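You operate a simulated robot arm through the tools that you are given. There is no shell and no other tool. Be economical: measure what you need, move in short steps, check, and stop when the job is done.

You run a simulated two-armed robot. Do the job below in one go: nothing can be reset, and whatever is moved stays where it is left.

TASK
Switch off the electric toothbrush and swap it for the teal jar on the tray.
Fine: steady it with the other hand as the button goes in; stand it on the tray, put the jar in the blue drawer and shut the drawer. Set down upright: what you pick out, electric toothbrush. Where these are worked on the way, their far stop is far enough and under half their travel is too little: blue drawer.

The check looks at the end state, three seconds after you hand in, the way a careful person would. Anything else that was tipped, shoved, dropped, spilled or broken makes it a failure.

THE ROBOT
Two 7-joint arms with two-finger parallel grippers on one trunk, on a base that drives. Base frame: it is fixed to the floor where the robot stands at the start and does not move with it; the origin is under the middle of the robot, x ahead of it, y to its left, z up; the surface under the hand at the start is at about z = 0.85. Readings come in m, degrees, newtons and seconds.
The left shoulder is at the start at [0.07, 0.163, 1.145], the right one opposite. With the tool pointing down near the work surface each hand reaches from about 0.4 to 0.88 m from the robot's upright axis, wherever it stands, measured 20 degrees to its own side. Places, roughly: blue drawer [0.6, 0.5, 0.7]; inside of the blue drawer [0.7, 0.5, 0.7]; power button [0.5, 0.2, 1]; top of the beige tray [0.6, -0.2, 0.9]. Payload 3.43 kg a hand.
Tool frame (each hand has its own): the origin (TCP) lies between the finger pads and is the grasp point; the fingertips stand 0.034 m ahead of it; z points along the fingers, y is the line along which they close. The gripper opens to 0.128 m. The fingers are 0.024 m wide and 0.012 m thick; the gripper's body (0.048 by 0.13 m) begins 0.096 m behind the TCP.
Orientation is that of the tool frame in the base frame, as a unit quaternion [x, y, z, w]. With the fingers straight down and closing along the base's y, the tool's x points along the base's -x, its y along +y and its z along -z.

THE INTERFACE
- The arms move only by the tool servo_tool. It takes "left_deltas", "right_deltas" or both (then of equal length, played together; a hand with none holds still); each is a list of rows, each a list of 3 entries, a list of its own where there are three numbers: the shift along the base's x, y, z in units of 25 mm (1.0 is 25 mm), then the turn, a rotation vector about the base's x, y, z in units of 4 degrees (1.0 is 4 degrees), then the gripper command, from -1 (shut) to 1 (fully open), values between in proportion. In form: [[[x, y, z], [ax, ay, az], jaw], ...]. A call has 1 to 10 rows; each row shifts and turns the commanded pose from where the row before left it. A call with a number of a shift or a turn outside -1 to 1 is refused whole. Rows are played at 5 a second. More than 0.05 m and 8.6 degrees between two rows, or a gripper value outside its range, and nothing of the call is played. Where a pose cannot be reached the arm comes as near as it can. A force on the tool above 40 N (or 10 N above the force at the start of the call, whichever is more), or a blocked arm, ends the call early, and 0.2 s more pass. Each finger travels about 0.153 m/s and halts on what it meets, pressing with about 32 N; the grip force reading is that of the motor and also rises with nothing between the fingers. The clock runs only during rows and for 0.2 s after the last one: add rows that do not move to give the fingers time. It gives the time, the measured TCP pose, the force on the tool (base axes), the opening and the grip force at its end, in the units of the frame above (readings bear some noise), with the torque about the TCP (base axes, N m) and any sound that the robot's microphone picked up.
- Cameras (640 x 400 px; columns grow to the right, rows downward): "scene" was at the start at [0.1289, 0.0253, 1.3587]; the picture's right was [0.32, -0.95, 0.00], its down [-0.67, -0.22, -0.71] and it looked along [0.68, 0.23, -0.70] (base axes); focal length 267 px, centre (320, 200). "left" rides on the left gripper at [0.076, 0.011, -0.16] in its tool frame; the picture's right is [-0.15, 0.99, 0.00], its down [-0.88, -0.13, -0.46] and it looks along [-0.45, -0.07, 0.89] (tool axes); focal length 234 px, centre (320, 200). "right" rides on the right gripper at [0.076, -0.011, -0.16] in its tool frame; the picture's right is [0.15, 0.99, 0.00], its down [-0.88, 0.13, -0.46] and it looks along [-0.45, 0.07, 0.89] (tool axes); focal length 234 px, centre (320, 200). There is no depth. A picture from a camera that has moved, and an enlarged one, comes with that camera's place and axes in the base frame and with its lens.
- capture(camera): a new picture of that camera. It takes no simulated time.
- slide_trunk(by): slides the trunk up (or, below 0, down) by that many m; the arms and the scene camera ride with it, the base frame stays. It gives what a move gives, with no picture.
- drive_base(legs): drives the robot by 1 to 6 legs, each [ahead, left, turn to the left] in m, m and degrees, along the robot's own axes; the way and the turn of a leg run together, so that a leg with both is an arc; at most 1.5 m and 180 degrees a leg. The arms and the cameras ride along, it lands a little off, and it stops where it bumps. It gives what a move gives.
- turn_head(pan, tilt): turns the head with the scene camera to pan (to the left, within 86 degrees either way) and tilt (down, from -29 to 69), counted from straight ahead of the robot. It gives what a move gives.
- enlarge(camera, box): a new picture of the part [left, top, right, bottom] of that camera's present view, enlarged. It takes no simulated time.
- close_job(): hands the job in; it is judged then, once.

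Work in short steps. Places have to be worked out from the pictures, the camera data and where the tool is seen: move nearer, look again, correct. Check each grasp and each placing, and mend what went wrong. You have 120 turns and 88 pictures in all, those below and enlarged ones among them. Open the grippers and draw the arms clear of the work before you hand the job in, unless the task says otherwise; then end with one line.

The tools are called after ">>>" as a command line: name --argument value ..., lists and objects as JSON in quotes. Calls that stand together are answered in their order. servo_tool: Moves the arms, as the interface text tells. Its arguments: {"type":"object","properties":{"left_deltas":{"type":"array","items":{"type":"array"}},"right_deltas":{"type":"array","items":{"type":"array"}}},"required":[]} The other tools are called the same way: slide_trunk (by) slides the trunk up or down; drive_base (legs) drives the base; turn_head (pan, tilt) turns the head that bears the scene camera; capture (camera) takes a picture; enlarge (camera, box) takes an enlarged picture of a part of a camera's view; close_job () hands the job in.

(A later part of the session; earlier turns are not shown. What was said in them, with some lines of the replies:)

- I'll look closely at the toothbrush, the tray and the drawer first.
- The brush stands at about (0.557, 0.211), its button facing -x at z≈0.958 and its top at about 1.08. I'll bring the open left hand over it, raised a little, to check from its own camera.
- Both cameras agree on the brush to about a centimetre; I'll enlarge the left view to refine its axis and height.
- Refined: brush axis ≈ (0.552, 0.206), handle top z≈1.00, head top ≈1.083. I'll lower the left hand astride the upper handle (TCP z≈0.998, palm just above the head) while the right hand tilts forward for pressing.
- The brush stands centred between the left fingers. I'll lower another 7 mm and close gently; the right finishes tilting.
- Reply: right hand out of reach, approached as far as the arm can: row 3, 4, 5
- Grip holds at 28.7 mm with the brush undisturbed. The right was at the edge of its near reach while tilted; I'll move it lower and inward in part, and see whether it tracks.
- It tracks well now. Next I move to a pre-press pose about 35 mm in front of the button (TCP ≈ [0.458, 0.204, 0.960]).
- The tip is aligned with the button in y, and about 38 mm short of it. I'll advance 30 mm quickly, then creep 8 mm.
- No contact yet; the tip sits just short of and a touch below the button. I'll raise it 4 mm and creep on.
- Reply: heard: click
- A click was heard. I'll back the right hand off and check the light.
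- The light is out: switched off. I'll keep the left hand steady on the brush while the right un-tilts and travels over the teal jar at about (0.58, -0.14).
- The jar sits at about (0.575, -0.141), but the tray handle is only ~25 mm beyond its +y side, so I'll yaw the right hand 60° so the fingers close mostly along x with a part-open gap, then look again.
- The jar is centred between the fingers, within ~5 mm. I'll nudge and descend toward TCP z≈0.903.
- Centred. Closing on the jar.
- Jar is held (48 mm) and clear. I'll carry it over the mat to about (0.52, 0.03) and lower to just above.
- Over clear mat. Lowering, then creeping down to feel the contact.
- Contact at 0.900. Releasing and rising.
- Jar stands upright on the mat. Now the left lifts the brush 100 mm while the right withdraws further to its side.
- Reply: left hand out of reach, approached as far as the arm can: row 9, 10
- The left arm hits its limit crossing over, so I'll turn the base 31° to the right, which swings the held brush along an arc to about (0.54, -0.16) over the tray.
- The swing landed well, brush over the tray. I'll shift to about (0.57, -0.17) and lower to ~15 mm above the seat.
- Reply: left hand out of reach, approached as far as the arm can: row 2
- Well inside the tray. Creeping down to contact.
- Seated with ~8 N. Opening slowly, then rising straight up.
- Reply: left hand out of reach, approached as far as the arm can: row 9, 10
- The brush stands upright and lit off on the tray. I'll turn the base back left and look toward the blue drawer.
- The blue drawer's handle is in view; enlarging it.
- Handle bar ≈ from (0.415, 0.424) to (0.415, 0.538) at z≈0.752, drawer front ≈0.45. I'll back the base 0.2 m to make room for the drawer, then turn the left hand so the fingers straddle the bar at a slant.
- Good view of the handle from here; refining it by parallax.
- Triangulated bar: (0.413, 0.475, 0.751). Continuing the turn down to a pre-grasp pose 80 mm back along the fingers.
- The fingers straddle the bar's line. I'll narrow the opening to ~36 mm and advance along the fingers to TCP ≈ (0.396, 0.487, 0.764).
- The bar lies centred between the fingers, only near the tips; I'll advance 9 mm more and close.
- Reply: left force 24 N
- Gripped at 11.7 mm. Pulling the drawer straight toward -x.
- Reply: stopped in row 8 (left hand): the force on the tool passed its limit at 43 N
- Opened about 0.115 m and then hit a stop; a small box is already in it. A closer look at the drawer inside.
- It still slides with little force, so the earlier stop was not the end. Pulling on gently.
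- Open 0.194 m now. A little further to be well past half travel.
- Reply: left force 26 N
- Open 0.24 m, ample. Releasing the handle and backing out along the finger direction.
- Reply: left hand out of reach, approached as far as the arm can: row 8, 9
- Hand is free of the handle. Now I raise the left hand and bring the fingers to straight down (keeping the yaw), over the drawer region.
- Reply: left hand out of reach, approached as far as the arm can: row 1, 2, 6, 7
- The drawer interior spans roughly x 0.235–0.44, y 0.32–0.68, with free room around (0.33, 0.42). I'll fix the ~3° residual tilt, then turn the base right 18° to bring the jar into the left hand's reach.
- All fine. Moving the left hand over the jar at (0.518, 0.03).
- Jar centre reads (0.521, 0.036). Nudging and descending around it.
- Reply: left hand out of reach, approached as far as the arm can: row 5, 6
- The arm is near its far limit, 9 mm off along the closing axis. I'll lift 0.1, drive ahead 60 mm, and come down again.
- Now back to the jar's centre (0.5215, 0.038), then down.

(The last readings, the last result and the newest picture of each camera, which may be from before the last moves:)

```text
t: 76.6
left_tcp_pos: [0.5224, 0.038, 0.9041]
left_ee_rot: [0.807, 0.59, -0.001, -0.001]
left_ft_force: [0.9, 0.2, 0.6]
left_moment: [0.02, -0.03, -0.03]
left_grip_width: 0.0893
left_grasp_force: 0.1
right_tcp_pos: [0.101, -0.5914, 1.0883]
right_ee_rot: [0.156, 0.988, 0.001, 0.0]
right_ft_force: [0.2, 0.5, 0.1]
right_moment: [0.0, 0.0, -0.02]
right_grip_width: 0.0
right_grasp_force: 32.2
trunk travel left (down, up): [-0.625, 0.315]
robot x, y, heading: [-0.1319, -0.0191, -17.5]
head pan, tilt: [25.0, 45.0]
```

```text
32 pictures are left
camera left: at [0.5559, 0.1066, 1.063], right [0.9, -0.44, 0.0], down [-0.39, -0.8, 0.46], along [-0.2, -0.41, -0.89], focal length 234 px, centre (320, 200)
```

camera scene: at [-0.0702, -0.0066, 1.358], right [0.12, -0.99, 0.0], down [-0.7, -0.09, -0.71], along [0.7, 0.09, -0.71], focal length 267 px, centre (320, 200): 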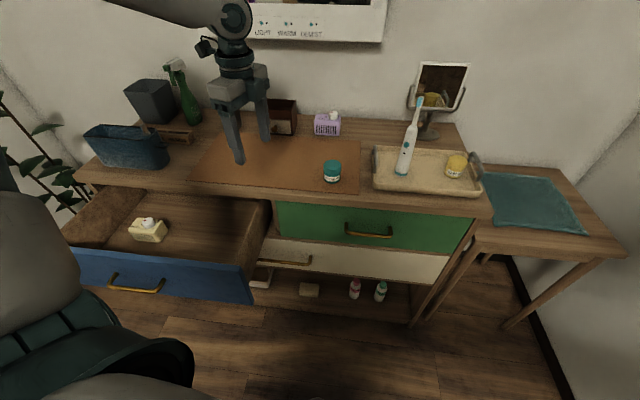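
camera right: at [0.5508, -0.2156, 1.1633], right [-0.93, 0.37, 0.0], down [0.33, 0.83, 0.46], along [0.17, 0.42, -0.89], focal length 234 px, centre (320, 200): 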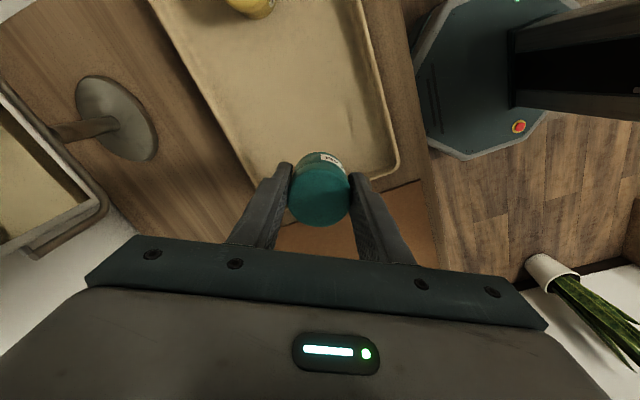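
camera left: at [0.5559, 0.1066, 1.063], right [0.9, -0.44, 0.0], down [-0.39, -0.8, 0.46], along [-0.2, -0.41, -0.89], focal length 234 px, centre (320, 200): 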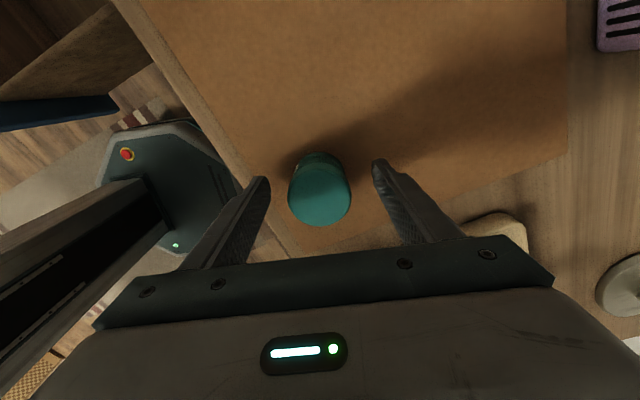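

Centred. Close and lift 110 mm.

>>> servo_tool --left_deltas '[[[0, 0, 0], [0, 0, 0], -1], [[0, 0, 0], [0, 0, 0], -1], [[0, 0, 0], [0, 0, 0], -1], [[0, 0, 0.4], [0, 0, 0], -1], [[0, 0, 1], [0, 0, 0], -1], [[0, 0, 1], [0, 0, 0], -1], [[0, 0, 1], [0, 0, 0], -1], [[0, 0, 1], [0, 0, 0], -1]]'

>>> capture --camera "scene"

```text
t: 78.4
left_tcp_pos: [0.522, 0.0377, 1.0134]
left_ee_rot: [0.807, 0.591, 0.0, -0.001]
left_ft_force: [0.2, -0.7, -2.3]
left_moment: [0.0, 0.01, -0.01]
left_grip_width: 0.0481
left_grasp_force: 31.8
right_tcp_pos: [0.1003, -0.5915, 1.0889]
right_ee_rot: [0.156, 0.988, 0.001, 0.001]
right_ft_force: [1.0, 0.0, -0.3]
right_moment: [0.0, -0.02, -0.01]
right_grip_width: 0.0
right_grasp_force: 32.3
trunk travel left (down, up): [-0.625, 0.315]
robot x, y, heading: [-0.1312, -0.0221, -17.7]
head pan, tilt: [25.0, 45.0]
```

```text
31 pictures are left
camera scene: at [-0.0045, -0.0282, 1.358], right [0.12, -0.99, 0.0], down [-0.7, -0.09, -0.71], along [0.7, 0.09, -0.71], focal length 267 px, centre (320, 200)
```

scene: 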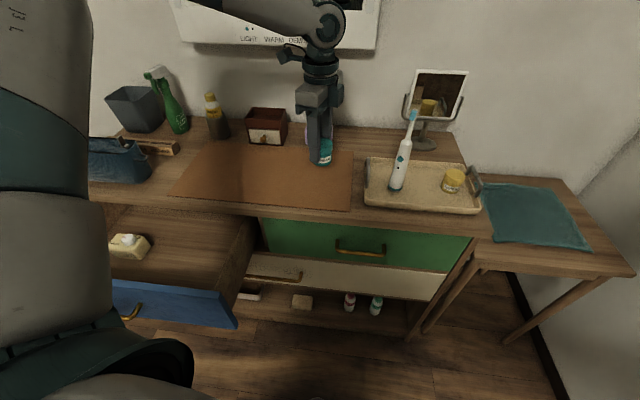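

Jar secured at 48 mm. Backing off and turning left toward the open drawer.

>>> drive_base --legs '[[-0.07, 0, 0], [0, 0, 18]]'

>>> turn_head --pan 40 --tilt 50

>>> capture --camera "scene"

```text
t: 80.4
left_tcp_pos: [0.4048, 0.2603, 1.0138]
left_ee_rot: [0.703, 0.711, 0.0, -0.001]
left_ft_force: [-0.3, 0.6, -1.0]
left_moment: [-0.03, -0.01, 0.0]
left_grip_width: 0.0481
left_grasp_force: 31.8
right_tcp_pos: [0.2001, -0.4687, 1.0893]
right_ee_rot: [-0.002, 1.0, 0.002, 0.0]
right_ft_force: [-0.3, -0.4, 0.3]
right_moment: [-0.04, 0.02, 0.04]
right_grip_width: 0.0
right_grasp_force: 32.4
trunk travel left (down, up): [-0.625, 0.315]
robot x, y, heading: [-0.2001, -0.0003, 0.4]
head pan, tilt: [25.0, 45.0]
```

```text
t: 81.2
left_tcp_pos: [0.4041, 0.2615, 1.0129]
left_ee_rot: [0.704, 0.711, -0.001, -0.001]
left_ft_force: [-0.1, -0.3, -0.6]
left_moment: [-0.01, 0.0, 0.0]
left_grip_width: 0.0482
left_grasp_force: 31.7
right_tcp_pos: [0.2, -0.469, 1.0902]
right_ee_rot: [-0.002, 1.0, 0.001, -0.001]
right_ft_force: [-0.5, 0.9, -1.2]
right_moment: [0.01, -0.02, -0.03]
right_grip_width: 0.0
right_grasp_force: 32.1
trunk travel left (down, up): [-0.625, 0.315]
robot x, y, heading: [-0.2, 0.0019, 0.5]
head pan, tilt: [40.0, 50.0]
```

```text
30 pictures are left
camera scene: at [-0.09, 0.0487, 1.3511], right [0.65, -0.76, 0.0], down [-0.58, -0.49, -0.64], along [0.49, 0.42, -0.77], focal length 267 px, centre (320, 200)
```

scene: 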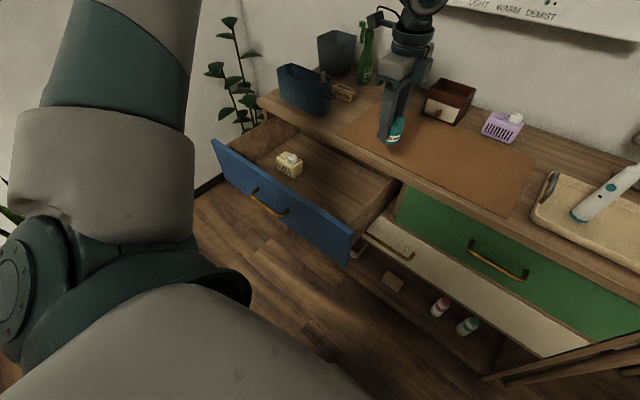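

Moving the jar over the open drawer at about (0.325, 0.43), then partly down and a look.

>>> servo_tool --left_deltas '[[[-0.45, 0.96, 0], [0, 0, 0], -1], [[-0.45, 0.96, 0], [0, 0, 0], -1], [[-0.45, 0.96, 0], [0, 0, 0], -1], [[-0.45, 0.96, 0], [0, 0, 0], -1], [[-0.45, 0.96, 0], [0, 0, 0], -1], [[-0.45, 0.96, 0], [0, 0, 0], -1], [[-0.45, 0.96, 0], [0, 0, 0], -1], [[0, 0, -1], [0, 0, 0], -1], [[0, 0, -1], [0, 0, 0], -1], [[0, 0, -1], [0, 0, 0], -1]]'

>>> capture --camera "left"

>>> enlarge --camera "scene" --box '[200, 80, 410, 270]'

```text
t: 83.3
left_tcp_pos: [0.3264, 0.4285, 0.9372]
left_ee_rot: [0.703, 0.711, 0.0, -0.001]
left_ft_force: [0.2, 0.3, -1.1]
left_moment: [-0.03, 0.0, 0.04]
left_grip_width: 0.0482
left_grasp_force: 32.1
right_tcp_pos: [0.1999, -0.4686, 1.0905]
right_ee_rot: [-0.001, 1.0, 0.002, -0.001]
right_ft_force: [0.0, -0.1, 0.2]
right_moment: [0.02, -0.02, 0.0]
right_grip_width: 0.0001
right_grasp_force: 32.1
trunk travel left (down, up): [-0.625, 0.315]
robot x, y, heading: [-0.2005, -0.0001, 0.1]
head pan, tilt: [40.0, 50.0]
```

```text
29 pictures are left
camera left: at [0.336, 0.505, 1.0972], right [0.99, -0.14, 0.0], down [-0.12, -0.88, 0.46], along [-0.06, -0.45, -0.89], focal length 234 px, centre (320, 200)
```

left: 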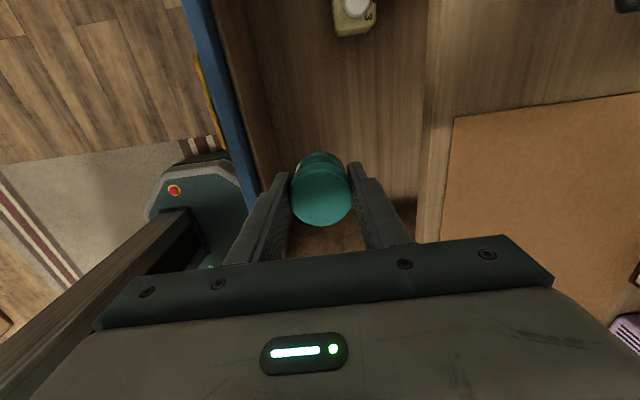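

```text
2.11 times, centred on (305, 175) of scene
camera zoom: at [-0.0895, 0.0492, 1.351], right [0.65, -0.76, 0.0], down [-0.58, -0.5, -0.64], along [0.49, 0.42, -0.77], focal length 563 px, centre (352, 253)
```

zoom: 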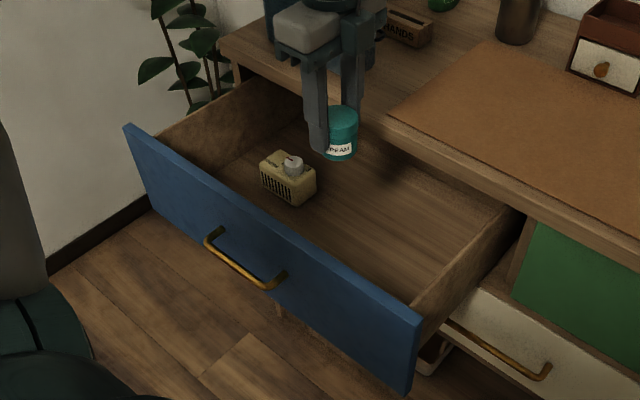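

Clear of the table edge and the soap box. Lowering to TCP z≈0.80.

>>> servo_tool --left_deltas '[[[0, 0, -0.9], [0, 0, 0], -1], [[0, 0, -0.9], [0, 0, 0], -1], [[0, 0, -0.9], [0, 0, 0], -1], [[0, 0, -0.9], [0, 0, 0], -1], [[0, 0, -0.9], [0, 0, 0], -1], [[0, 0, -0.9], [0, 0, 0], -1], [[0, 0, 0], [0, 0, 0], -1]]'

>>> enlarge --camera "scene" --box '[200, 80, 410, 270]'

```text
t: 85.0
left_tcp_pos: [0.3244, 0.429, 0.8042]
left_ee_rot: [0.703, 0.711, 0.0, -0.001]
left_ft_force: [0.6, -0.6, -1.5]
left_moment: [0.0, 0.01, 0.0]
left_grip_width: 0.0482
left_grasp_force: 32.0
right_tcp_pos: [0.1981, -0.4684, 1.0889]
right_ee_rot: [-0.002, 1.0, 0.001, -0.001]
right_ft_force: [0.4, 0.3, 0.4]
right_moment: [0.01, -0.03, 0.04]
right_grip_width: 0.0
right_grasp_force: 32.3
trunk travel left (down, up): [-0.625, 0.315]
robot x, y, heading: [-0.2003, -0.0016, 0.3]
head pan, tilt: [40.0, 50.0]
```

```text
2.11 times, centred on (305, 175) of scene
camera zoom: at [-0.0905, 0.0487, 1.3511], right [0.65, -0.76, 0.0], down [-0.58, -0.5, -0.64], along [0.49, 0.42, -0.77], focal length 563 px, centre (352, 253)
```

zoom: 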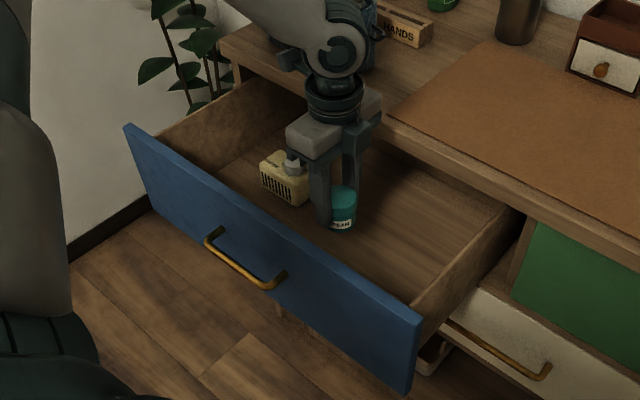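

Drawer floor estimated at z≈0.71–0.73; creeping down.

>>> servo_tool --left_deltas '[[[0, 0, -0.3], [0, 0, 0], -1], [[0, 0, -0.3], [0, 0, 0], -1], [[0, 0, -0.2], [0, 0, 0], -1], [[0, 0, -0.2], [0, 0, 0], -1], [[0, 0, 0], [0, 0, 0], -1]]'

```text
t: 86.2
left_tcp_pos: [0.3256, 0.4285, 0.7786]
left_ee_rot: [0.704, 0.71, 0.0, -0.001]
left_ft_force: [0.5, 0.1, -1.3]
left_moment: [-0.01, -0.03, -0.01]
left_grip_width: 0.0479
left_grasp_force: 32.1
right_tcp_pos: [0.1995, -0.4683, 1.0897]
right_ee_rot: [-0.002, 1.0, 0.002, 0.001]
right_ft_force: [-0.3, -0.2, 0.1]
right_moment: [0.01, -0.01, 0.0]
right_grip_width: 0.0
right_grasp_force: 31.6
trunk travel left (down, up): [-0.625, 0.315]
robot x, y, heading: [-0.1975, -0.0002, 0.3]
head pan, tilt: [40.0, 50.0]
```

No contact yet; continuing to creep.

>>> servo_tool --left_deltas '[[[0, 0, -0.2], [0, 0, 0], -1], [[0, 0, -0.15], [0, 0, 0], -1], [[0, 0, -0.15], [0, 0, 0], -1], [[0, 0, 0], [0, 0, 0], -1]]'

>>> enlarge --camera "scene" --box '[270, 120, 370, 220]'

```text
t: 87.2
left_tcp_pos: [0.3252, 0.4295, 0.7654]
left_ee_rot: [0.703, 0.711, -0.001, 0.0]
left_ft_force: [-0.1, -0.3, -1.6]
left_moment: [-0.03, 0.01, 0.02]
left_grip_width: 0.048
left_grasp_force: 31.7
right_tcp_pos: [0.1999, -0.4697, 1.0894]
right_ee_rot: [-0.002, 1.0, 0.001, 0.0]
right_ft_force: [0.8, 0.3, -0.7]
right_moment: [0.01, -0.01, 0.0]
right_grip_width: 0.0
right_grasp_force: 31.7
trunk travel left (down, up): [-0.625, 0.315]
robot x, y, heading: [-0.1999, 0.0008, 0.6]
head pan, tilt: [40.0, 50.0]
```

```text
4.00 times, centred on (320, 170) of scene
camera zoom: at [-0.0901, 0.0488, 1.3511], right [0.65, -0.76, 0.0], down [-0.58, -0.5, -0.64], along [0.49, 0.42, -0.77], focal length 1069 px, centre (320, 320)
```

zoom: 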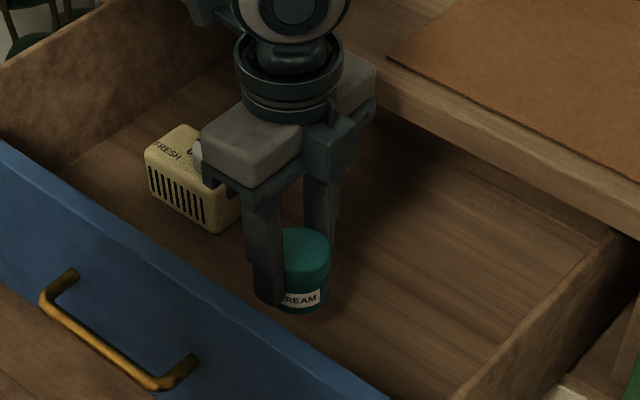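

Very near the floor now. A few more 3–4 mm steps.

>>> servo_tool --left_deltas '[[[0, 0, -0.15], [0, 0, 0], -1], [[0, 0, -0.15], [0, 0, 0], -1], [[0, 0, -0.1], [0, 0, 0], -1], [[0, 0, 0], [0, 0, 0], -1]]'

```text
t: 88.2
left_tcp_pos: [0.326, 0.4289, 0.7552]
left_ee_rot: [0.703, 0.711, -0.001, -0.001]
left_ft_force: [-1.0, -0.5, -1.3]
left_moment: [0.03, 0.02, -0.04]
left_grip_width: 0.0479
left_grasp_force: 32.1
right_tcp_pos: [0.2007, -0.4687, 1.0889]
right_ee_rot: [-0.002, 1.0, 0.001, 0.0]
right_ft_force: [-0.1, -0.4, -0.3]
right_moment: [0.01, 0.03, -0.02]
right_grip_width: 0.0
right_grasp_force: 31.8
trunk travel left (down, up): [-0.625, 0.315]
robot x, y, heading: [-0.1999, -0.003, 0.2]
head pan, tilt: [40.0, 50.0]
```

>>> servo_tool --left_deltas '[[[0, 0, -0.15], [0, 0, 0], -1], [[0, 0, -0.15], [0, 0, 0], -1], [[0, 0, -0.1], [0, 0, 0], -1], [[0, 0, 0], [0, 0, 0], -1]]'

>>> enlarge --camera "scene" --box '[270, 120, 370, 220]'

```text
t: 89.2
left_tcp_pos: [0.3248, 0.4279, 0.7459]
left_ee_rot: [0.703, 0.712, 0.0, 0.0]
left_ft_force: [-0.6, 1.4, -0.5]
left_moment: [0.0, 0.01, -0.01]
left_grip_width: 0.048
left_grasp_force: 31.8
right_tcp_pos: [0.1991, -0.4695, 1.0883]
right_ee_rot: [-0.001, 1.0, 0.0, 0.0]
right_ft_force: [0.2, -0.6, 0.5]
right_moment: [0.02, 0.01, 0.0]
right_grip_width: 0.0001
right_grasp_force: 32.2
trunk travel left (down, up): [-0.625, 0.315]
robot x, y, heading: [-0.1998, -0.0038, 0.3]
head pan, tilt: [40.0, 50.0]
```

```text
4.00 times, centred on (320, 170) of scene
camera zoom: at [-0.0901, 0.0489, 1.3511], right [0.65, -0.76, 0.0], down [-0.58, -0.5, -0.64], along [0.49, 0.42, -0.77], focal length 1069 px, centre (320, 320)
```

zoom: 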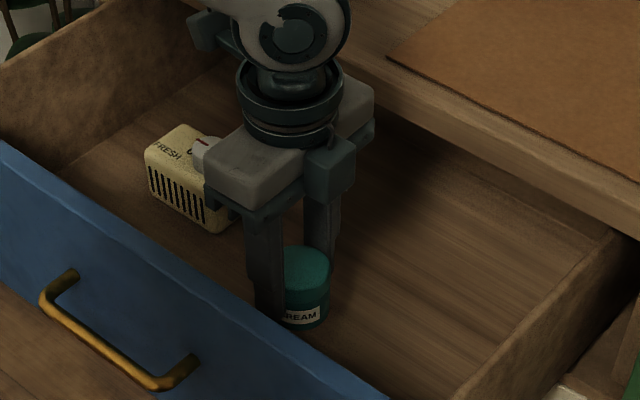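

Still no contact (jar bottom ≈0.70). Continuing in small steps.

>>> servo_tool --left_deltas '[[[0, 0, -0.12], [0, 0, 0], -1], [[0, 0, -0.12], [0, 0, 0], -1], [[0, 0, -0.12], [0, 0, 0], -1], [[0, 0, 0], [0, 0, 0], -1]]'

```text
t: 90.2
left_tcp_pos: [0.3241, 0.4286, 0.7348]
left_ee_rot: [0.703, 0.711, -0.001, -0.001]
left_ft_force: [0.6, 1.1, -0.4]
left_moment: [-0.02, 0.01, 0.02]
left_grip_width: 0.0481
left_grasp_force: 32.6
right_tcp_pos: [0.1996, -0.4693, 1.0899]
right_ee_rot: [-0.001, 1.0, 0.001, 0.0]
right_ft_force: [-0.6, 1.0, 0.2]
right_moment: [-0.02, 0.0, -0.01]
right_grip_width: 0.0
right_grasp_force: 31.8
trunk travel left (down, up): [-0.625, 0.315]
robot x, y, heading: [-0.2013, -0.0034, 0.3]
head pan, tilt: [40.0, 50.0]
```

>>> servo_tool --left_deltas '[[[0, 0, -0.12], [0, 0, 0], -1], [[0, 0, -0.12], [0, 0, 0], -1], [[0, 0, -0.12], [0, 0, 0], -1], [[0, 0, 0], [0, 0, 0], -1]]'

>>> enlarge --camera "scene" --box '[270, 120, 370, 220]'

```text
t: 91.2
left_tcp_pos: [0.3245, 0.4286, 0.7279]
left_ee_rot: [0.704, 0.71, -0.001, 0.0]
left_ft_force: [0.2, 0.0, -1.0]
left_moment: [0.01, -0.01, 0.0]
left_grip_width: 0.0482
left_grasp_force: 32.4
right_tcp_pos: [0.1995, -0.4703, 1.0898]
right_ee_rot: [-0.002, 1.0, 0.001, 0.0]
right_ft_force: [-0.3, 0.3, 0.2]
right_moment: [0.0, 0.01, -0.01]
right_grip_width: 0.0
right_grasp_force: 31.8
trunk travel left (down, up): [-0.625, 0.315]
robot x, y, heading: [-0.1989, -0.0018, 0.3]
head pan, tilt: [40.0, 50.0]
```

```text
4.00 times, centred on (320, 170) of scene
camera zoom: at [-0.0901, 0.049, 1.3511], right [0.65, -0.76, 0.0], down [-0.58, -0.5, -0.64], along [0.49, 0.42, -0.77], focal length 1069 px, centre (320, 320)
```

zoom: 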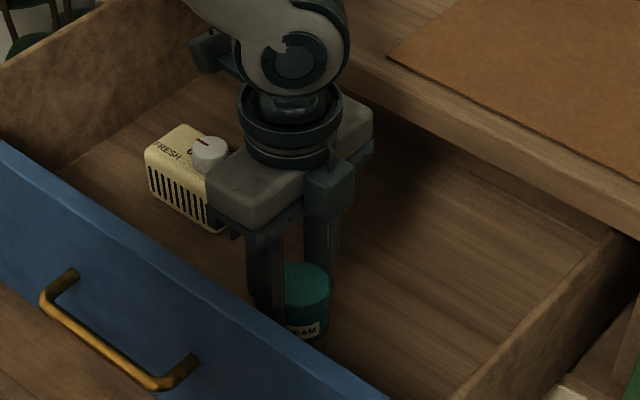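

Continuing down; palm is clear of the table edge.

>>> servo_tool --left_deltas '[[[0, 0, -0.12], [0, 0, 0], -1], [[0, 0, -0.12], [0, 0, 0], -1], [[0, 0, -0.12], [0, 0, 0], -1], [[0, 0, -0.12], [0, 0, 0], -1], [[0, 0, 0], [0, 0, 0], -1]]'

```text
t: 92.3
left_tcp_pos: [0.3254, 0.4281, 0.716]
left_ee_rot: [0.704, 0.71, 0.0, -0.001]
left_ft_force: [0.4, -0.8, -1.3]
left_moment: [0.03, 0.0, -0.02]
left_grip_width: 0.0478
left_grasp_force: 31.9
right_tcp_pos: [0.2005, -0.4686, 1.0905]
right_ee_rot: [-0.002, 1.0, 0.0, 0.0]
right_ft_force: [0.5, 0.4, -1.0]
right_moment: [-0.01, 0.0, 0.04]
right_grip_width: 0.0
right_grasp_force: 31.8
trunk travel left (down, up): [-0.625, 0.315]
robot x, y, heading: [-0.2013, 0.0, 0.3]
head pan, tilt: [40.0, 50.0]
```

>>> servo_tool --left_deltas '[[[0, 0, -0.12], [0, 0, 0], -1], [[0, 0, -0.12], [0, 0, 0], -1], [[0, 0, -0.12], [0, 0, 0], -1], [[0, 0, -0.12], [0, 0, 0], -1], [[0, 0, 0], [0, 0, 0], -1]]'

>>> enlarge --camera "scene" --box '[270, 120, 370, 220]'

>>> capture --camera "left"

```text
t: 93.5
left_tcp_pos: [0.3238, 0.4292, 0.7066]
left_ee_rot: [0.704, 0.71, 0.0, 0.0]
left_ft_force: [-0.2, -0.3, -2.2]
left_moment: [0.0, -0.03, -0.01]
left_grip_width: 0.0482
left_grasp_force: 31.9
left hand out of reach, approached as far as the arm can: row 4
right_tcp_pos: [0.2, -0.4681, 1.089]
right_ee_rot: [-0.002, 1.0, 0.001, 0.0]
right_ft_force: [0.6, 0.2, 0.6]
right_moment: [-0.03, 0.03, 0.0]
right_grip_width: 0.0
right_grasp_force: 32.1
trunk travel left (down, up): [-0.625, 0.315]
robot x, y, heading: [-0.1994, -0.0014, 0.2]
head pan, tilt: [40.0, 50.0]
```

```text
4.00 times, centred on (320, 170) of scene
camera zoom: at [-0.0899, 0.0487, 1.3511], right [0.65, -0.76, 0.0], down [-0.58, -0.5, -0.64], along [0.49, 0.42, -0.77], focal length 1069 px, centre (320, 320)
```

zoom: 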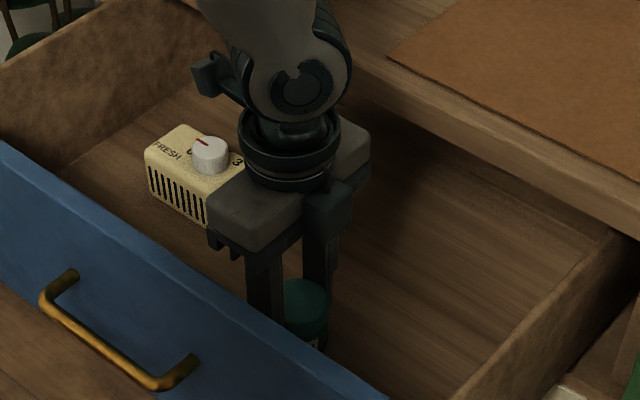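

```text
22 pictures are left
camera left: at [0.3353, 0.5054, 0.8672], right [0.99, -0.14, 0.0], down [-0.12, -0.88, 0.46], along [-0.06, -0.45, -0.89], focal length 234 px, centre (320, 200)
```

left: 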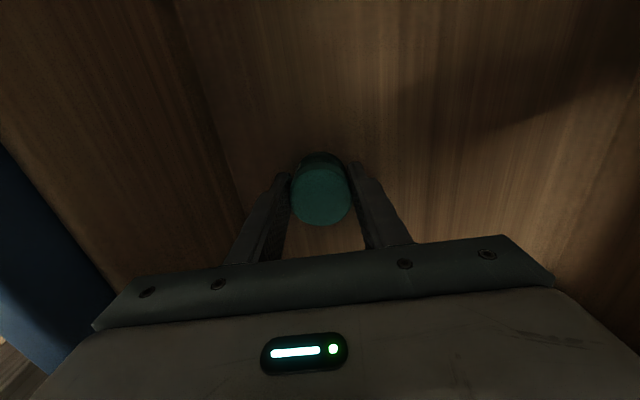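

The arm ran out of downward reach at z=0.707; I'll lower the trunk in small amounts instead, watching the force.

>>> slide_trunk --by -0.008

```text
t: 94.1
left_tcp_pos: [0.3245, 0.4281, 0.7034]
left_ee_rot: [0.704, 0.71, 0.003, 0.002]
left_ft_force: [1.2, 1.8, 33.5]
left_moment: [-0.11, 0.29, 0.06]
left_grip_width: 0.0481
left_grasp_force: 31.8
right_tcp_pos: [0.1981, -0.4704, 1.0818]
right_ee_rot: [-0.002, 1.0, 0.002, 0.001]
right_ft_force: [-0.6, 0.1, 0.1]
right_moment: [0.02, -0.01, 0.02]
right_grip_width: 0.0003
right_grasp_force: 32.0
trunk travel left (down, up): [-0.617, 0.323]
robot x, y, heading: [-0.1979, 0.0016, 0.3]
head pan, tilt: [40.0, 50.0]
```

Contact: seated on the drawer floor. Easing the trunk up 4 mm, then opening.

>>> slide_trunk --by 0.004

>>> servo_tool --left_deltas '[[[0, 0, 0], [0, 0, 0], -0.1], [[0, 0, 0], [0, 0, 0], 0.2], [[0, 0, 0], [0, 0, 0], 0.2], [[0, 0, 0.4], [0, 0, 0], 0.2], [[0, 0, 0.8], [0, 0, 0], 0.2], [[0, 0, 1], [0, 0, 0], 0.2], [[0, 0, 1], [0, 0, 0], 0.2], [[0, 0, 1], [0, 0, 0], 0.2], [[0, 0, 1], [0, 0, 0], 0.2], [[0, 0, 1], [0, 0, 0], 0.2]]'

>>> capture --camera "left"

```text
t: 94.7
left_tcp_pos: [0.3226, 0.4274, 0.7034]
left_ee_rot: [0.703, 0.711, -0.001, 0.0]
left_ft_force: [0.4, -3.8, 5.6]
left_moment: [-0.17, -0.13, -0.07]
left_grip_width: 0.0479
left_grasp_force: 31.9
right_tcp_pos: [0.1994, -0.4704, 1.0852]
right_ee_rot: [-0.002, 1.0, 0.001, -0.001]
right_ft_force: [-0.7, -0.2, -0.1]
right_moment: [-0.01, -0.02, -0.02]
right_grip_width: 0.0
right_grasp_force: 32.2
trunk travel left (down, up): [-0.621, 0.319]
robot x, y, heading: [-0.2009, -0.0001, 0.1]
head pan, tilt: [40.0, 50.0]
```

```text
t: 96.8
left_tcp_pos: [0.3234, 0.4291, 0.8574]
left_ee_rot: [0.704, 0.711, 0.0, 0.001]
left_ft_force: [-0.5, -0.6, 0.7]
left_moment: [0.0, -0.05, -0.04]
left_grip_width: 0.0769
left_grasp_force: 0.1
right_tcp_pos: [0.1992, -0.4686, 1.0856]
right_ee_rot: [-0.002, 1.0, 0.001, 0.0]
right_ft_force: [-0.3, 0.3, -0.6]
right_moment: [0.03, -0.03, 0.02]
right_grip_width: 0.0
right_grasp_force: 31.6
trunk travel left (down, up): [-0.621, 0.319]
robot x, y, heading: [-0.1976, 0.0007, 0.5]
head pan, tilt: [40.0, 50.0]
```

```text
21 pictures are left
camera left: at [0.3345, 0.505, 1.0186], right [0.99, -0.14, 0.0], down [-0.12, -0.88, 0.46], along [-0.06, -0.45, -0.89], focal length 234 px, centre (320, 200)
```

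left: 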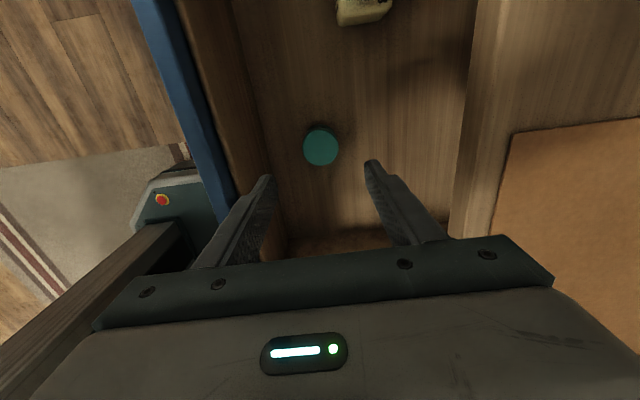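

The jar stands upright in the drawer. Now I raise the hand, shut the fingers, and tilt ~32° forward while moving in front of the drawer front.

>>> servo_tool --left_deltas '[[[0, 0, 1], [0, 0, 0], 0.2], [[0, 0, 1], [0, 0, 0], -1], [[-0.9, 0.3, 1], [0, -1, 0], -1], [[-1, 0.3, 0.6], [0, -1, 0], -1], [[-1, 0.3, 0], [0, -1, 0], -1], [[-1, 0.3, 0], [0, -1, 0], -1], [[-1, 0.3, 0], [0, -1, 0], -1], [[-1, 0.3, 0], [0, -1, 0], -1], [[-1, 0.3, 0], [0, -1, 0], -1], [[-1, 0.3, 0], [0, -1, 0], -1]]'

>>> capture --camera "scene"

```text
t: 99.0
left_tcp_pos: [0.1401, 0.512, 0.9504]
left_ee_rot: [0.677, 0.682, 0.194, 0.198]
left_ft_force: [0.4, 0.5, 0.0]
left_moment: [0.02, -0.02, 0.0]
left_grip_width: 0.0
left_grasp_force: 31.5
left hand out of reach, approached as far as the arm can: row 9, 10
right_tcp_pos: [0.1986, -0.4694, 1.0859]
right_ee_rot: [-0.001, 1.0, 0.001, 0.001]
right_ft_force: [-0.7, 0.0, -0.8]
right_moment: [0.02, 0.0, -0.01]
right_grip_width: 0.0
right_grasp_force: 31.7
trunk travel left (down, up): [-0.621, 0.319]
robot x, y, heading: [-0.2022, -0.0015, 0.1]
head pan, tilt: [40.0, 50.0]
```

```text
20 pictures are left
camera scene: at [-0.0925, 0.0486, 1.3473], right [0.65, -0.76, 0.0], down [-0.58, -0.5, -0.64], along [0.49, 0.42, -0.77], focal length 267 px, centre (320, 200)
```

scene: 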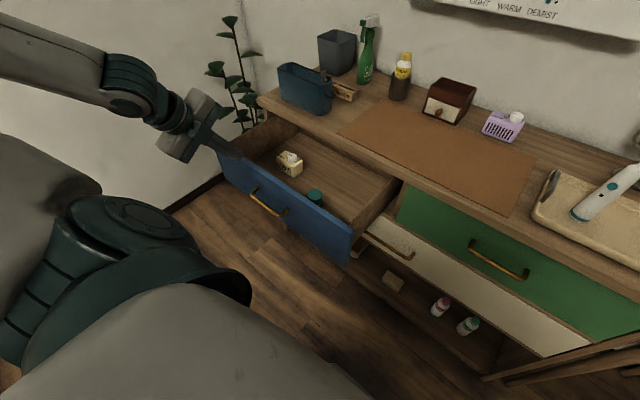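

In front of the drawer. Lowering to push height (TCP z≈0.81), just above the handle bar.

>>> servo_tool --left_deltas '[[[0, -0.4, -0.9], [0, 0, 0], -1], [[0, -0.4, -0.9], [0, 0, 0], -1], [[0, 0, -0.9], [0, 0, 0], -1], [[0, 0, -0.9], [0, 0, 0], -1], [[0, 0, -0.9], [0, 0, 0], -1], [[0, 0, -0.9], [0, 0, 0], -1], [[0, 0, 0], [0, 0, 0], -1]]'

>>> enlarge --camera "scene" --box '[160, 80, 380, 270]'

>>> capture --camera "left"

```text
t: 100.7
left_tcp_pos: [0.1507, 0.5065, 0.8135]
left_ee_rot: [0.676, 0.684, 0.194, 0.195]
left_ft_force: [0.5, -0.1, 0.2]
left_moment: [-0.01, 0.01, 0.03]
left_grip_width: 0.0
left_grasp_force: 32.1
left hand out of reach, approached as far as the arm can: row 1, 2
right_tcp_pos: [0.1989, -0.4692, 1.0851]
right_ee_rot: [-0.002, 1.0, 0.001, -0.001]
right_ft_force: [0.8, -0.3, -0.3]
right_moment: [-0.02, 0.02, -0.03]
right_grip_width: 0.0
right_grasp_force: 32.0
trunk travel left (down, up): [-0.621, 0.319]
robot x, y, heading: [-0.2004, -0.0014, 0.2]
head pan, tilt: [40.0, 50.0]
```

```text
2.11 times, centred on (270, 175) of scene
camera zoom: at [-0.0906, 0.0484, 1.3471], right [0.65, -0.76, 0.0], down [-0.58, -0.5, -0.64], along [0.49, 0.42, -0.77], focal length 563 px, centre (425, 253)
```

zoom: 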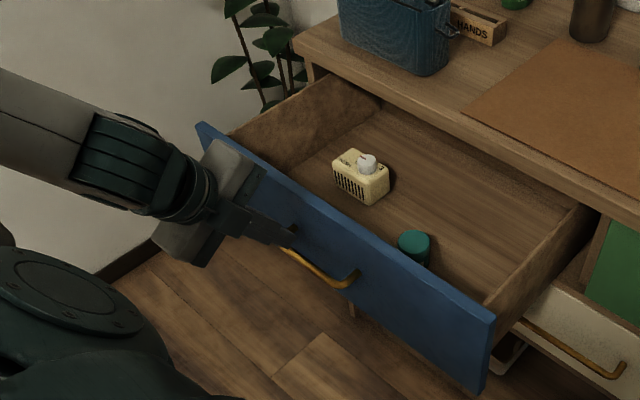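

```text
18 pictures are left
camera left: at [0.0745, 0.5829, 0.9549], right [0.84, -0.14, 0.52], down [-0.34, -0.88, 0.32], along [0.42, -0.45, -0.79], focal length 234 px, centre (320, 200)
```

left: 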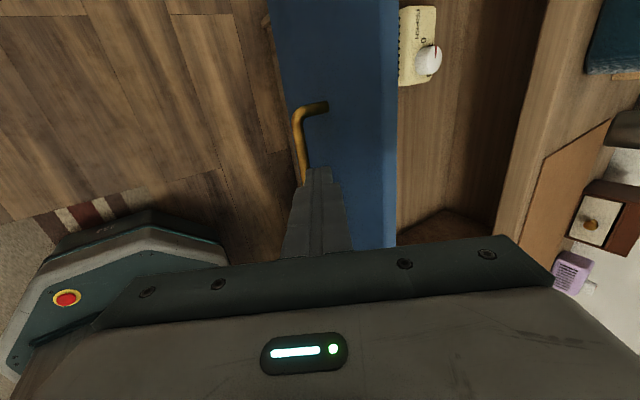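

The fingertips sit between bar and face top, in front of the drawer. Pushing gently in +x.

>>> servo_tool --left_deltas '[[[0.2, 0, 0], [0, 0, 0], -1], [[0.2, 0, 0], [0, 0, 0], -1], [[0.3, 0, 0], [0, 0, 0], -1], [[0.4, 0, 0], [0, 0, 0], -1], [[0.4, 0, 0], [0, 0, 0], -1], [[0.4, 0, 0], [0, 0, 0], -1], [[0.4, 0, 0], [0, 0, 0], -1], [[0.4, 0, 0], [0, 0, 0], -1], [[0.4, 0, 0], [0, 0, 0], -1], [[0.4, 0, 0], [0, 0, 0], -1]]'

>>> enlarge --camera "scene" --box '[160, 80, 380, 270]'

```text
t: 102.8
left_tcp_pos: [0.2384, 0.5073, 0.8138]
left_ee_rot: [0.676, 0.683, 0.194, 0.196]
left_ft_force: [-0.3, 0.2, -0.3]
left_moment: [0.0, 0.01, -0.01]
left_grip_width: 0.0
left_grasp_force: 32.0
right_tcp_pos: [0.1996, -0.4688, 1.0851]
right_ee_rot: [-0.002, 1.0, 0.001, 0.0]
right_ft_force: [-0.4, 0.2, 0.4]
right_moment: [0.01, 0.03, 0.05]
right_grip_width: 0.0
right_grasp_force: 32.0
trunk travel left (down, up): [-0.621, 0.319]
robot x, y, heading: [-0.2018, 0.0016, 0.4]
head pan, tilt: [40.0, 50.0]
```

```text
2.11 times, centred on (270, 175) of scene
camera zoom: at [-0.0899, 0.049, 1.347], right [0.65, -0.76, 0.0], down [-0.58, -0.5, -0.64], along [0.49, 0.42, -0.77], focal length 563 px, centre (425, 253)
```

zoom: 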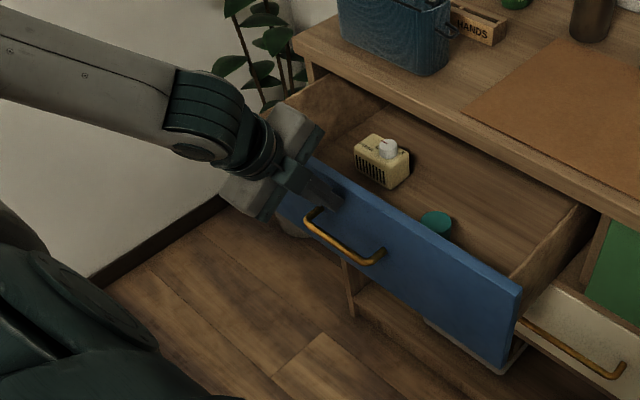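

The drawer glides in with its contents upright. Continuing.

>>> servo_tool --left_deltas '[[[0.4, 0, 0], [0, 0, 0], -1], [[0.5, 0, 0], [0, 0, 0], -1], [[0.5, 0, 0], [0, 0, 0], -1], [[0.5, 0, 0], [0, 0, 0], -1], [[0.5, 0, 0], [0, 0, 0], -1], [[0.5, 0, 0], [0, 0, 0], -1], [[0.5, 0, 0], [0, 0, 0], -1], [[0.5, 0, 0], [0, 0, 0], -1], [[0.4, 0, 0], [0, 0, 0], -1], [[0.3, 0, 0], [0, 0, 0], -1]]'

>>> enlarge --camera "scene" --box '[200, 80, 420, 270]'

```text
t: 105.0
left_tcp_pos: [0.3517, 0.5074, 0.8125]
left_ee_rot: [0.677, 0.683, 0.194, 0.195]
left_ft_force: [0.2, 0.0, -0.5]
left_moment: [0.02, 0.0, -0.02]
left_grip_width: 0.0
left_grasp_force: 32.2
right_tcp_pos: [0.2002, -0.469, 1.0854]
right_ee_rot: [-0.002, 1.0, 0.001, 0.0]
right_ft_force: [0.2, 0.5, -0.9]
right_moment: [-0.03, 0.05, -0.01]
right_grip_width: 0.0
right_grasp_force: 31.5
trunk travel left (down, up): [-0.621, 0.319]
robot x, y, heading: [-0.2009, 0.001, 0.2]
head pan, tilt: [40.0, 50.0]
```

```text
2.11 times, centred on (310, 175) of scene
camera zoom: at [-0.0899, 0.0489, 1.3471], right [0.65, -0.76, 0.0], down [-0.58, -0.5, -0.64], along [0.49, 0.42, -0.77], focal length 563 px, centre (341, 253)
```

zoom: 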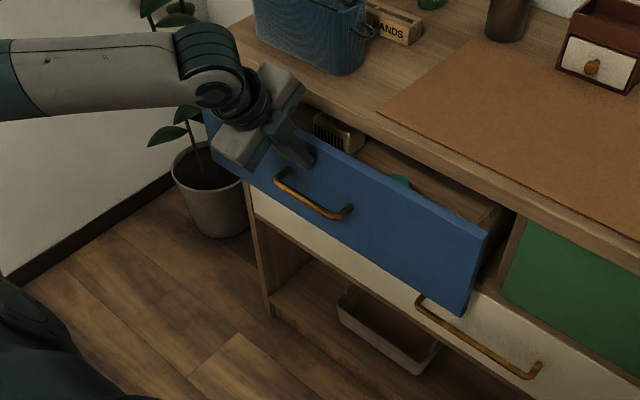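

About 7 cm remain. Pushing on slowly until it seats.

>>> servo_tool --left_deltas '[[[0.3, 0, 0], [0, 0, 0], -1], [[0.3, 0, 0], [0, 0, 0], -1], [[0.3, 0, 0], [0, 0, 0], -1], [[0.3, 0, 0], [0, 0, 0], -1], [[0.3, 0, 0], [0, 0, 0], -1], [[0.3, 0, 0], [0, 0, 0], -1], [[0.3, 0, 0], [0, 0, 0], -1], [[0.2, 0, 0], [0, 0, 0], -1], [[0.2, 0, 0], [0, 0, 0], -1], [[0.2, 0, 0], [0, 0, 0], -1]]'

>>> enlarge --camera "scene" --box '[200, 80, 420, 270]'

```text
t: 107.2
left_tcp_pos: [0.4199, 0.5073, 0.8126]
left_ee_rot: [0.676, 0.684, 0.193, 0.195]
left_ft_force: [0.2, 0.6, -0.1]
left_moment: [0.01, 0.03, 0.02]
left_grip_width: 0.0002
left_grasp_force: 31.3
right_tcp_pos: [0.2002, -0.469, 1.0861]
right_ee_rot: [-0.001, 1.0, 0.001, 0.0]
right_ft_force: [-0.2, -0.3, 0.2]
right_moment: [0.0, 0.01, -0.02]
right_grip_width: 0.0001
right_grasp_force: 32.4
trunk travel left (down, up): [-0.621, 0.319]
robot x, y, heading: [-0.1977, -0.0004, 0.2]
head pan, tilt: [40.0, 50.0]
```

```text
2.11 times, centred on (310, 175) of scene
camera zoom: at [-0.0901, 0.0487, 1.3471], right [0.65, -0.76, 0.0], down [-0.58, -0.5, -0.64], along [0.49, 0.42, -0.77], focal length 563 px, centre (341, 253)
```

zoom: 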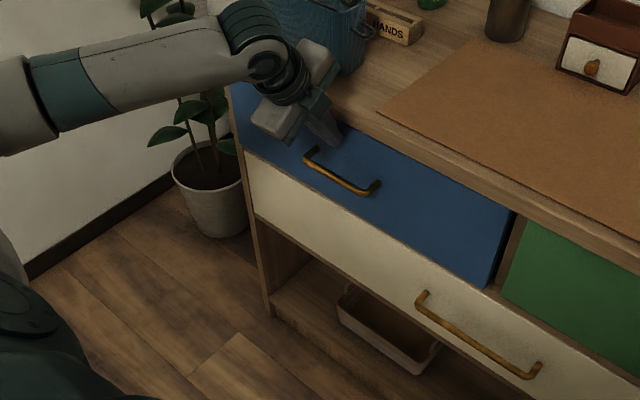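

Nearly flush, no seating force yet. A few more 3 mm steps.

>>> servo_tool --left_deltas '[[[0.12, 0, 0], [0, 0, 0], -1], [[0.12, 0, 0], [0, 0, 0], -1], [[0.12, 0, 0], [0, 0, 0], -1], [[0.12, 0, 0], [0, 0, 0], -1], [[0, 0, 0], [0, 0, 0], -1]]'

>>> enlarge --camera "scene" --box '[230, 90, 410, 230]'

```text
t: 108.5
left_tcp_pos: [0.4289, 0.5076, 0.8135]
left_ee_rot: [0.677, 0.683, 0.193, 0.195]
left_ft_force: [-21.7, -3.5, 0.6]
left_moment: [-0.09, 0.48, -0.25]
left_grip_width: 0.0
left_grasp_force: 32.1
right_tcp_pos: [0.1982, -0.4694, 1.086]
right_ee_rot: [-0.002, 1.0, 0.0, 0.001]
right_ft_force: [0.4, -0.8, 0.4]
right_moment: [0.03, 0.0, 0.01]
right_grip_width: 0.0001
right_grasp_force: 31.9
trunk travel left (down, up): [-0.621, 0.319]
robot x, y, heading: [-0.1975, -0.0047, 0.2]
head pan, tilt: [40.0, 50.0]
```

```text
2.86 times, centred on (320, 160) of scene
camera zoom: at [-0.0933, 0.0483, 1.3473], right [0.65, -0.76, 0.0], down [-0.58, -0.5, -0.64], along [0.49, 0.42, -0.76], focal length 764 px, centre (320, 314)
```

zoom: 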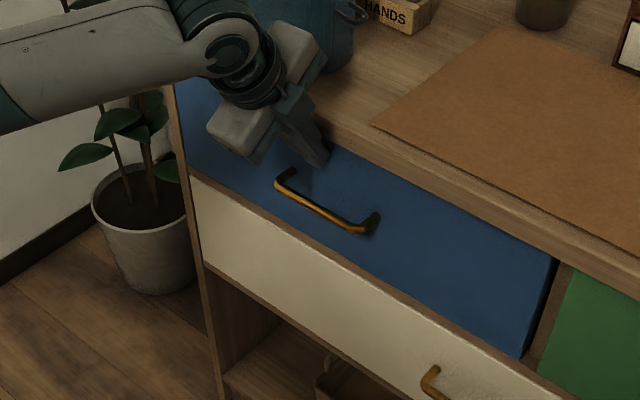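

It seated with 22 N. Retreating straight back, then up, opening the gripper.

>>> servo_tool --left_deltas '[[[-0.4, 0, 0], [0, 0, 0], -1], [[-0.8, 0, 0], [0, 0, 0], -1], [[-0.8, 0, 0], [0, 0, 0], -1], [[-0.6, 0, 0.8], [0, 0, 0], -1], [[0, 0, 1], [0, 0, 0], 0], [[0, 0, 1], [0, 0, 0], 0.6], [[0, 0, 1], [0, 0, 0], 0.8], [[0, 0, 1], [0, 0, 0], 0.8], [[0, 0, 1], [0, 0, 0], 0.8], [[0, 0, 0.6], [0, 0, 0], 0.8]]' --right_deltas '[[[0, 0, 0], [0, 0, 0], -1], [[0, 0, 0], [0, 0, 0], -1], [[0, 0, 0], [0, 0, 0], -1], [[0, 0, 0], [0, 0, 0], -1], [[0, 0, 0], [0, 0, 0], 0], [[0, 0, 0], [0, 0, 0], 0.6], [[0, 0, 0], [0, 0, 0], 0.8], [[0, 0, 0], [0, 0, 0], 0.8], [[0, 0, 0], [0, 0, 0], 0.8], [[0, 0, 0], [0, 0, 0], 0.8]]'

>>> enlarge --camera "scene" --box '[260, 100, 410, 220]'

>>> capture --camera "scene"

```text
t: 110.7
left_tcp_pos: [0.3665, 0.507, 0.9745]
left_ee_rot: [0.676, 0.684, 0.194, 0.196]
left_ft_force: [-0.9, -0.9, 0.1]
left_moment: [-0.02, 0.0, 0.04]
left_grip_width: 0.1154
left_grasp_force: 0.0
right_tcp_pos: [0.1995, -0.4688, 1.0854]
right_ee_rot: [-0.002, 1.0, 0.0, -0.001]
right_ft_force: [-0.2, -0.3, -0.2]
right_moment: [-0.02, 0.01, -0.02]
right_grip_width: 0.1152
right_grasp_force: 0.0
trunk travel left (down, up): [-0.621, 0.319]
robot x, y, heading: [-0.1987, 0.0014, 0.4]
head pan, tilt: [40.0, 50.0]
```

```text
3.33 times, centred on (335, 160) of scene
camera zoom: at [-0.0901, 0.0487, 1.347], right [0.65, -0.76, 0.0], down [-0.58, -0.5, -0.64], along [0.49, 0.42, -0.77], focal length 891 px, centre (270, 333)
```

zoom: 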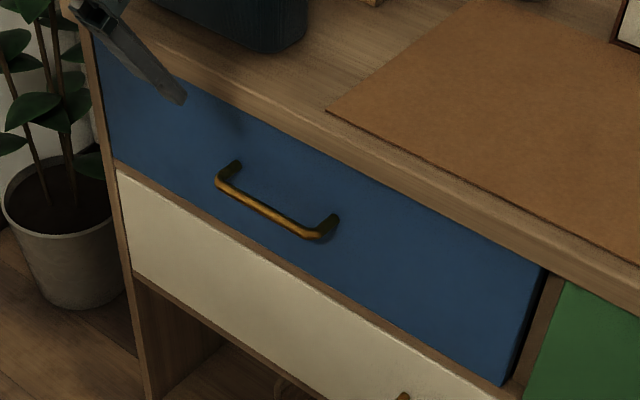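

```text
12 pictures are left
camera scene: at [-0.0901, 0.0487, 1.347], right [0.65, -0.76, 0.0], down [-0.58, -0.5, -0.64], along [0.49, 0.42, -0.77], focal length 267 px, centre (320, 200)
```

scene: 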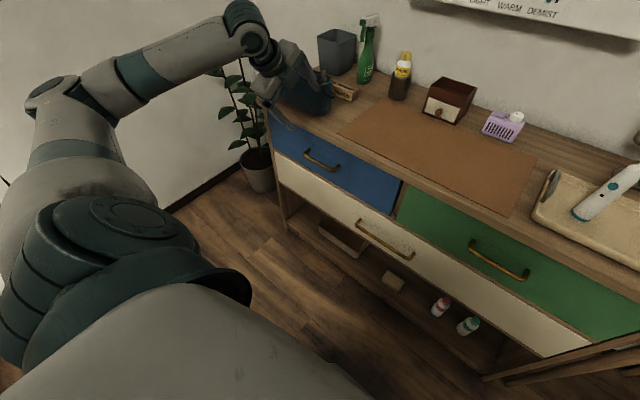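

The drawer matches its original shut view exactly. I'll raise the hand a bit, back the base away, and take a final look at the tray.

>>> drive_base --legs '[[-0.15, 0, 0]]'

>>> turn_head --pan 5 --tilt 35

>>> capture --camera "scene"

```text
t: 112.0
left_tcp_pos: [0.2175, 0.505, 0.9738]
left_ee_rot: [0.676, 0.683, 0.194, 0.196]
left_ft_force: [0.4, 0.3, -0.2]
left_moment: [-0.03, -0.03, -0.01]
left_grip_width: 0.115
left_grasp_force: 0.1
right_tcp_pos: [0.0509, -0.4703, 1.085]
right_ee_rot: [-0.002, 1.0, 0.001, 0.0]
right_ft_force: [-0.3, 0.2, 0.3]
right_moment: [0.02, -0.03, 0.01]
right_grip_width: 0.1153
right_grasp_force: 0.1
trunk travel left (down, up): [-0.621, 0.319]
robot x, y, heading: [-0.347, -0.0024, 0.6]
head pan, tilt: [40.0, 50.0]
```

```text
t: 113.0
left_tcp_pos: [0.2181, 0.5061, 0.9724]
left_ee_rot: [0.676, 0.683, 0.194, 0.195]
left_ft_force: [-0.4, 0.1, 0.2]
left_moment: [-0.01, -0.03, 0.03]
left_grip_width: 0.1153
left_grasp_force: 0.1
right_tcp_pos: [0.0502, -0.4687, 1.0851]
right_ee_rot: [-0.002, 1.0, 0.001, 0.0]
right_ft_force: [-0.7, -0.6, 0.8]
right_moment: [0.0, 0.01, -0.03]
right_grip_width: 0.1153
right_grasp_force: 0.0
trunk travel left (down, up): [-0.621, 0.319]
robot x, y, heading: [-0.3497, -0.001, 0.3]
head pan, tilt: [5.0, 35.0]
```

```text
11 pictures are left
camera scene: at [-0.2106, 0.0065, 1.3688], right [0.09, -1.0, 0.0], down [-0.57, -0.05, -0.82], along [0.82, 0.08, -0.57], focal length 267 px, centre (320, 200)
```

scene: 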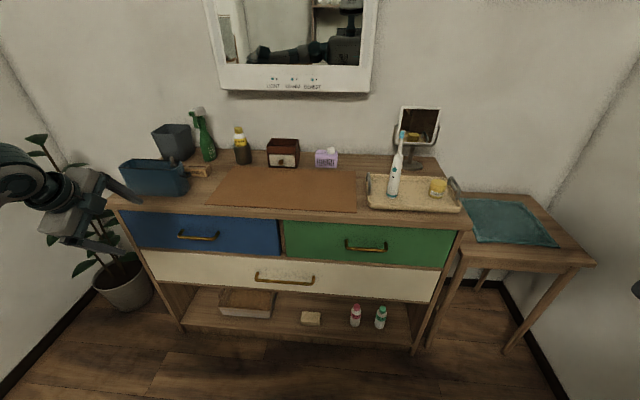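

The brush stands upright and off on the tray, the drawer is shut, everything else is in place and both arms are clear. Handing in.

>>> close_job

```text
The job is handed in.
```

The job is handed in: the toothbrush is switched off and standing upright on the tray, and the teal jar is in the blue drawer, which is shut.
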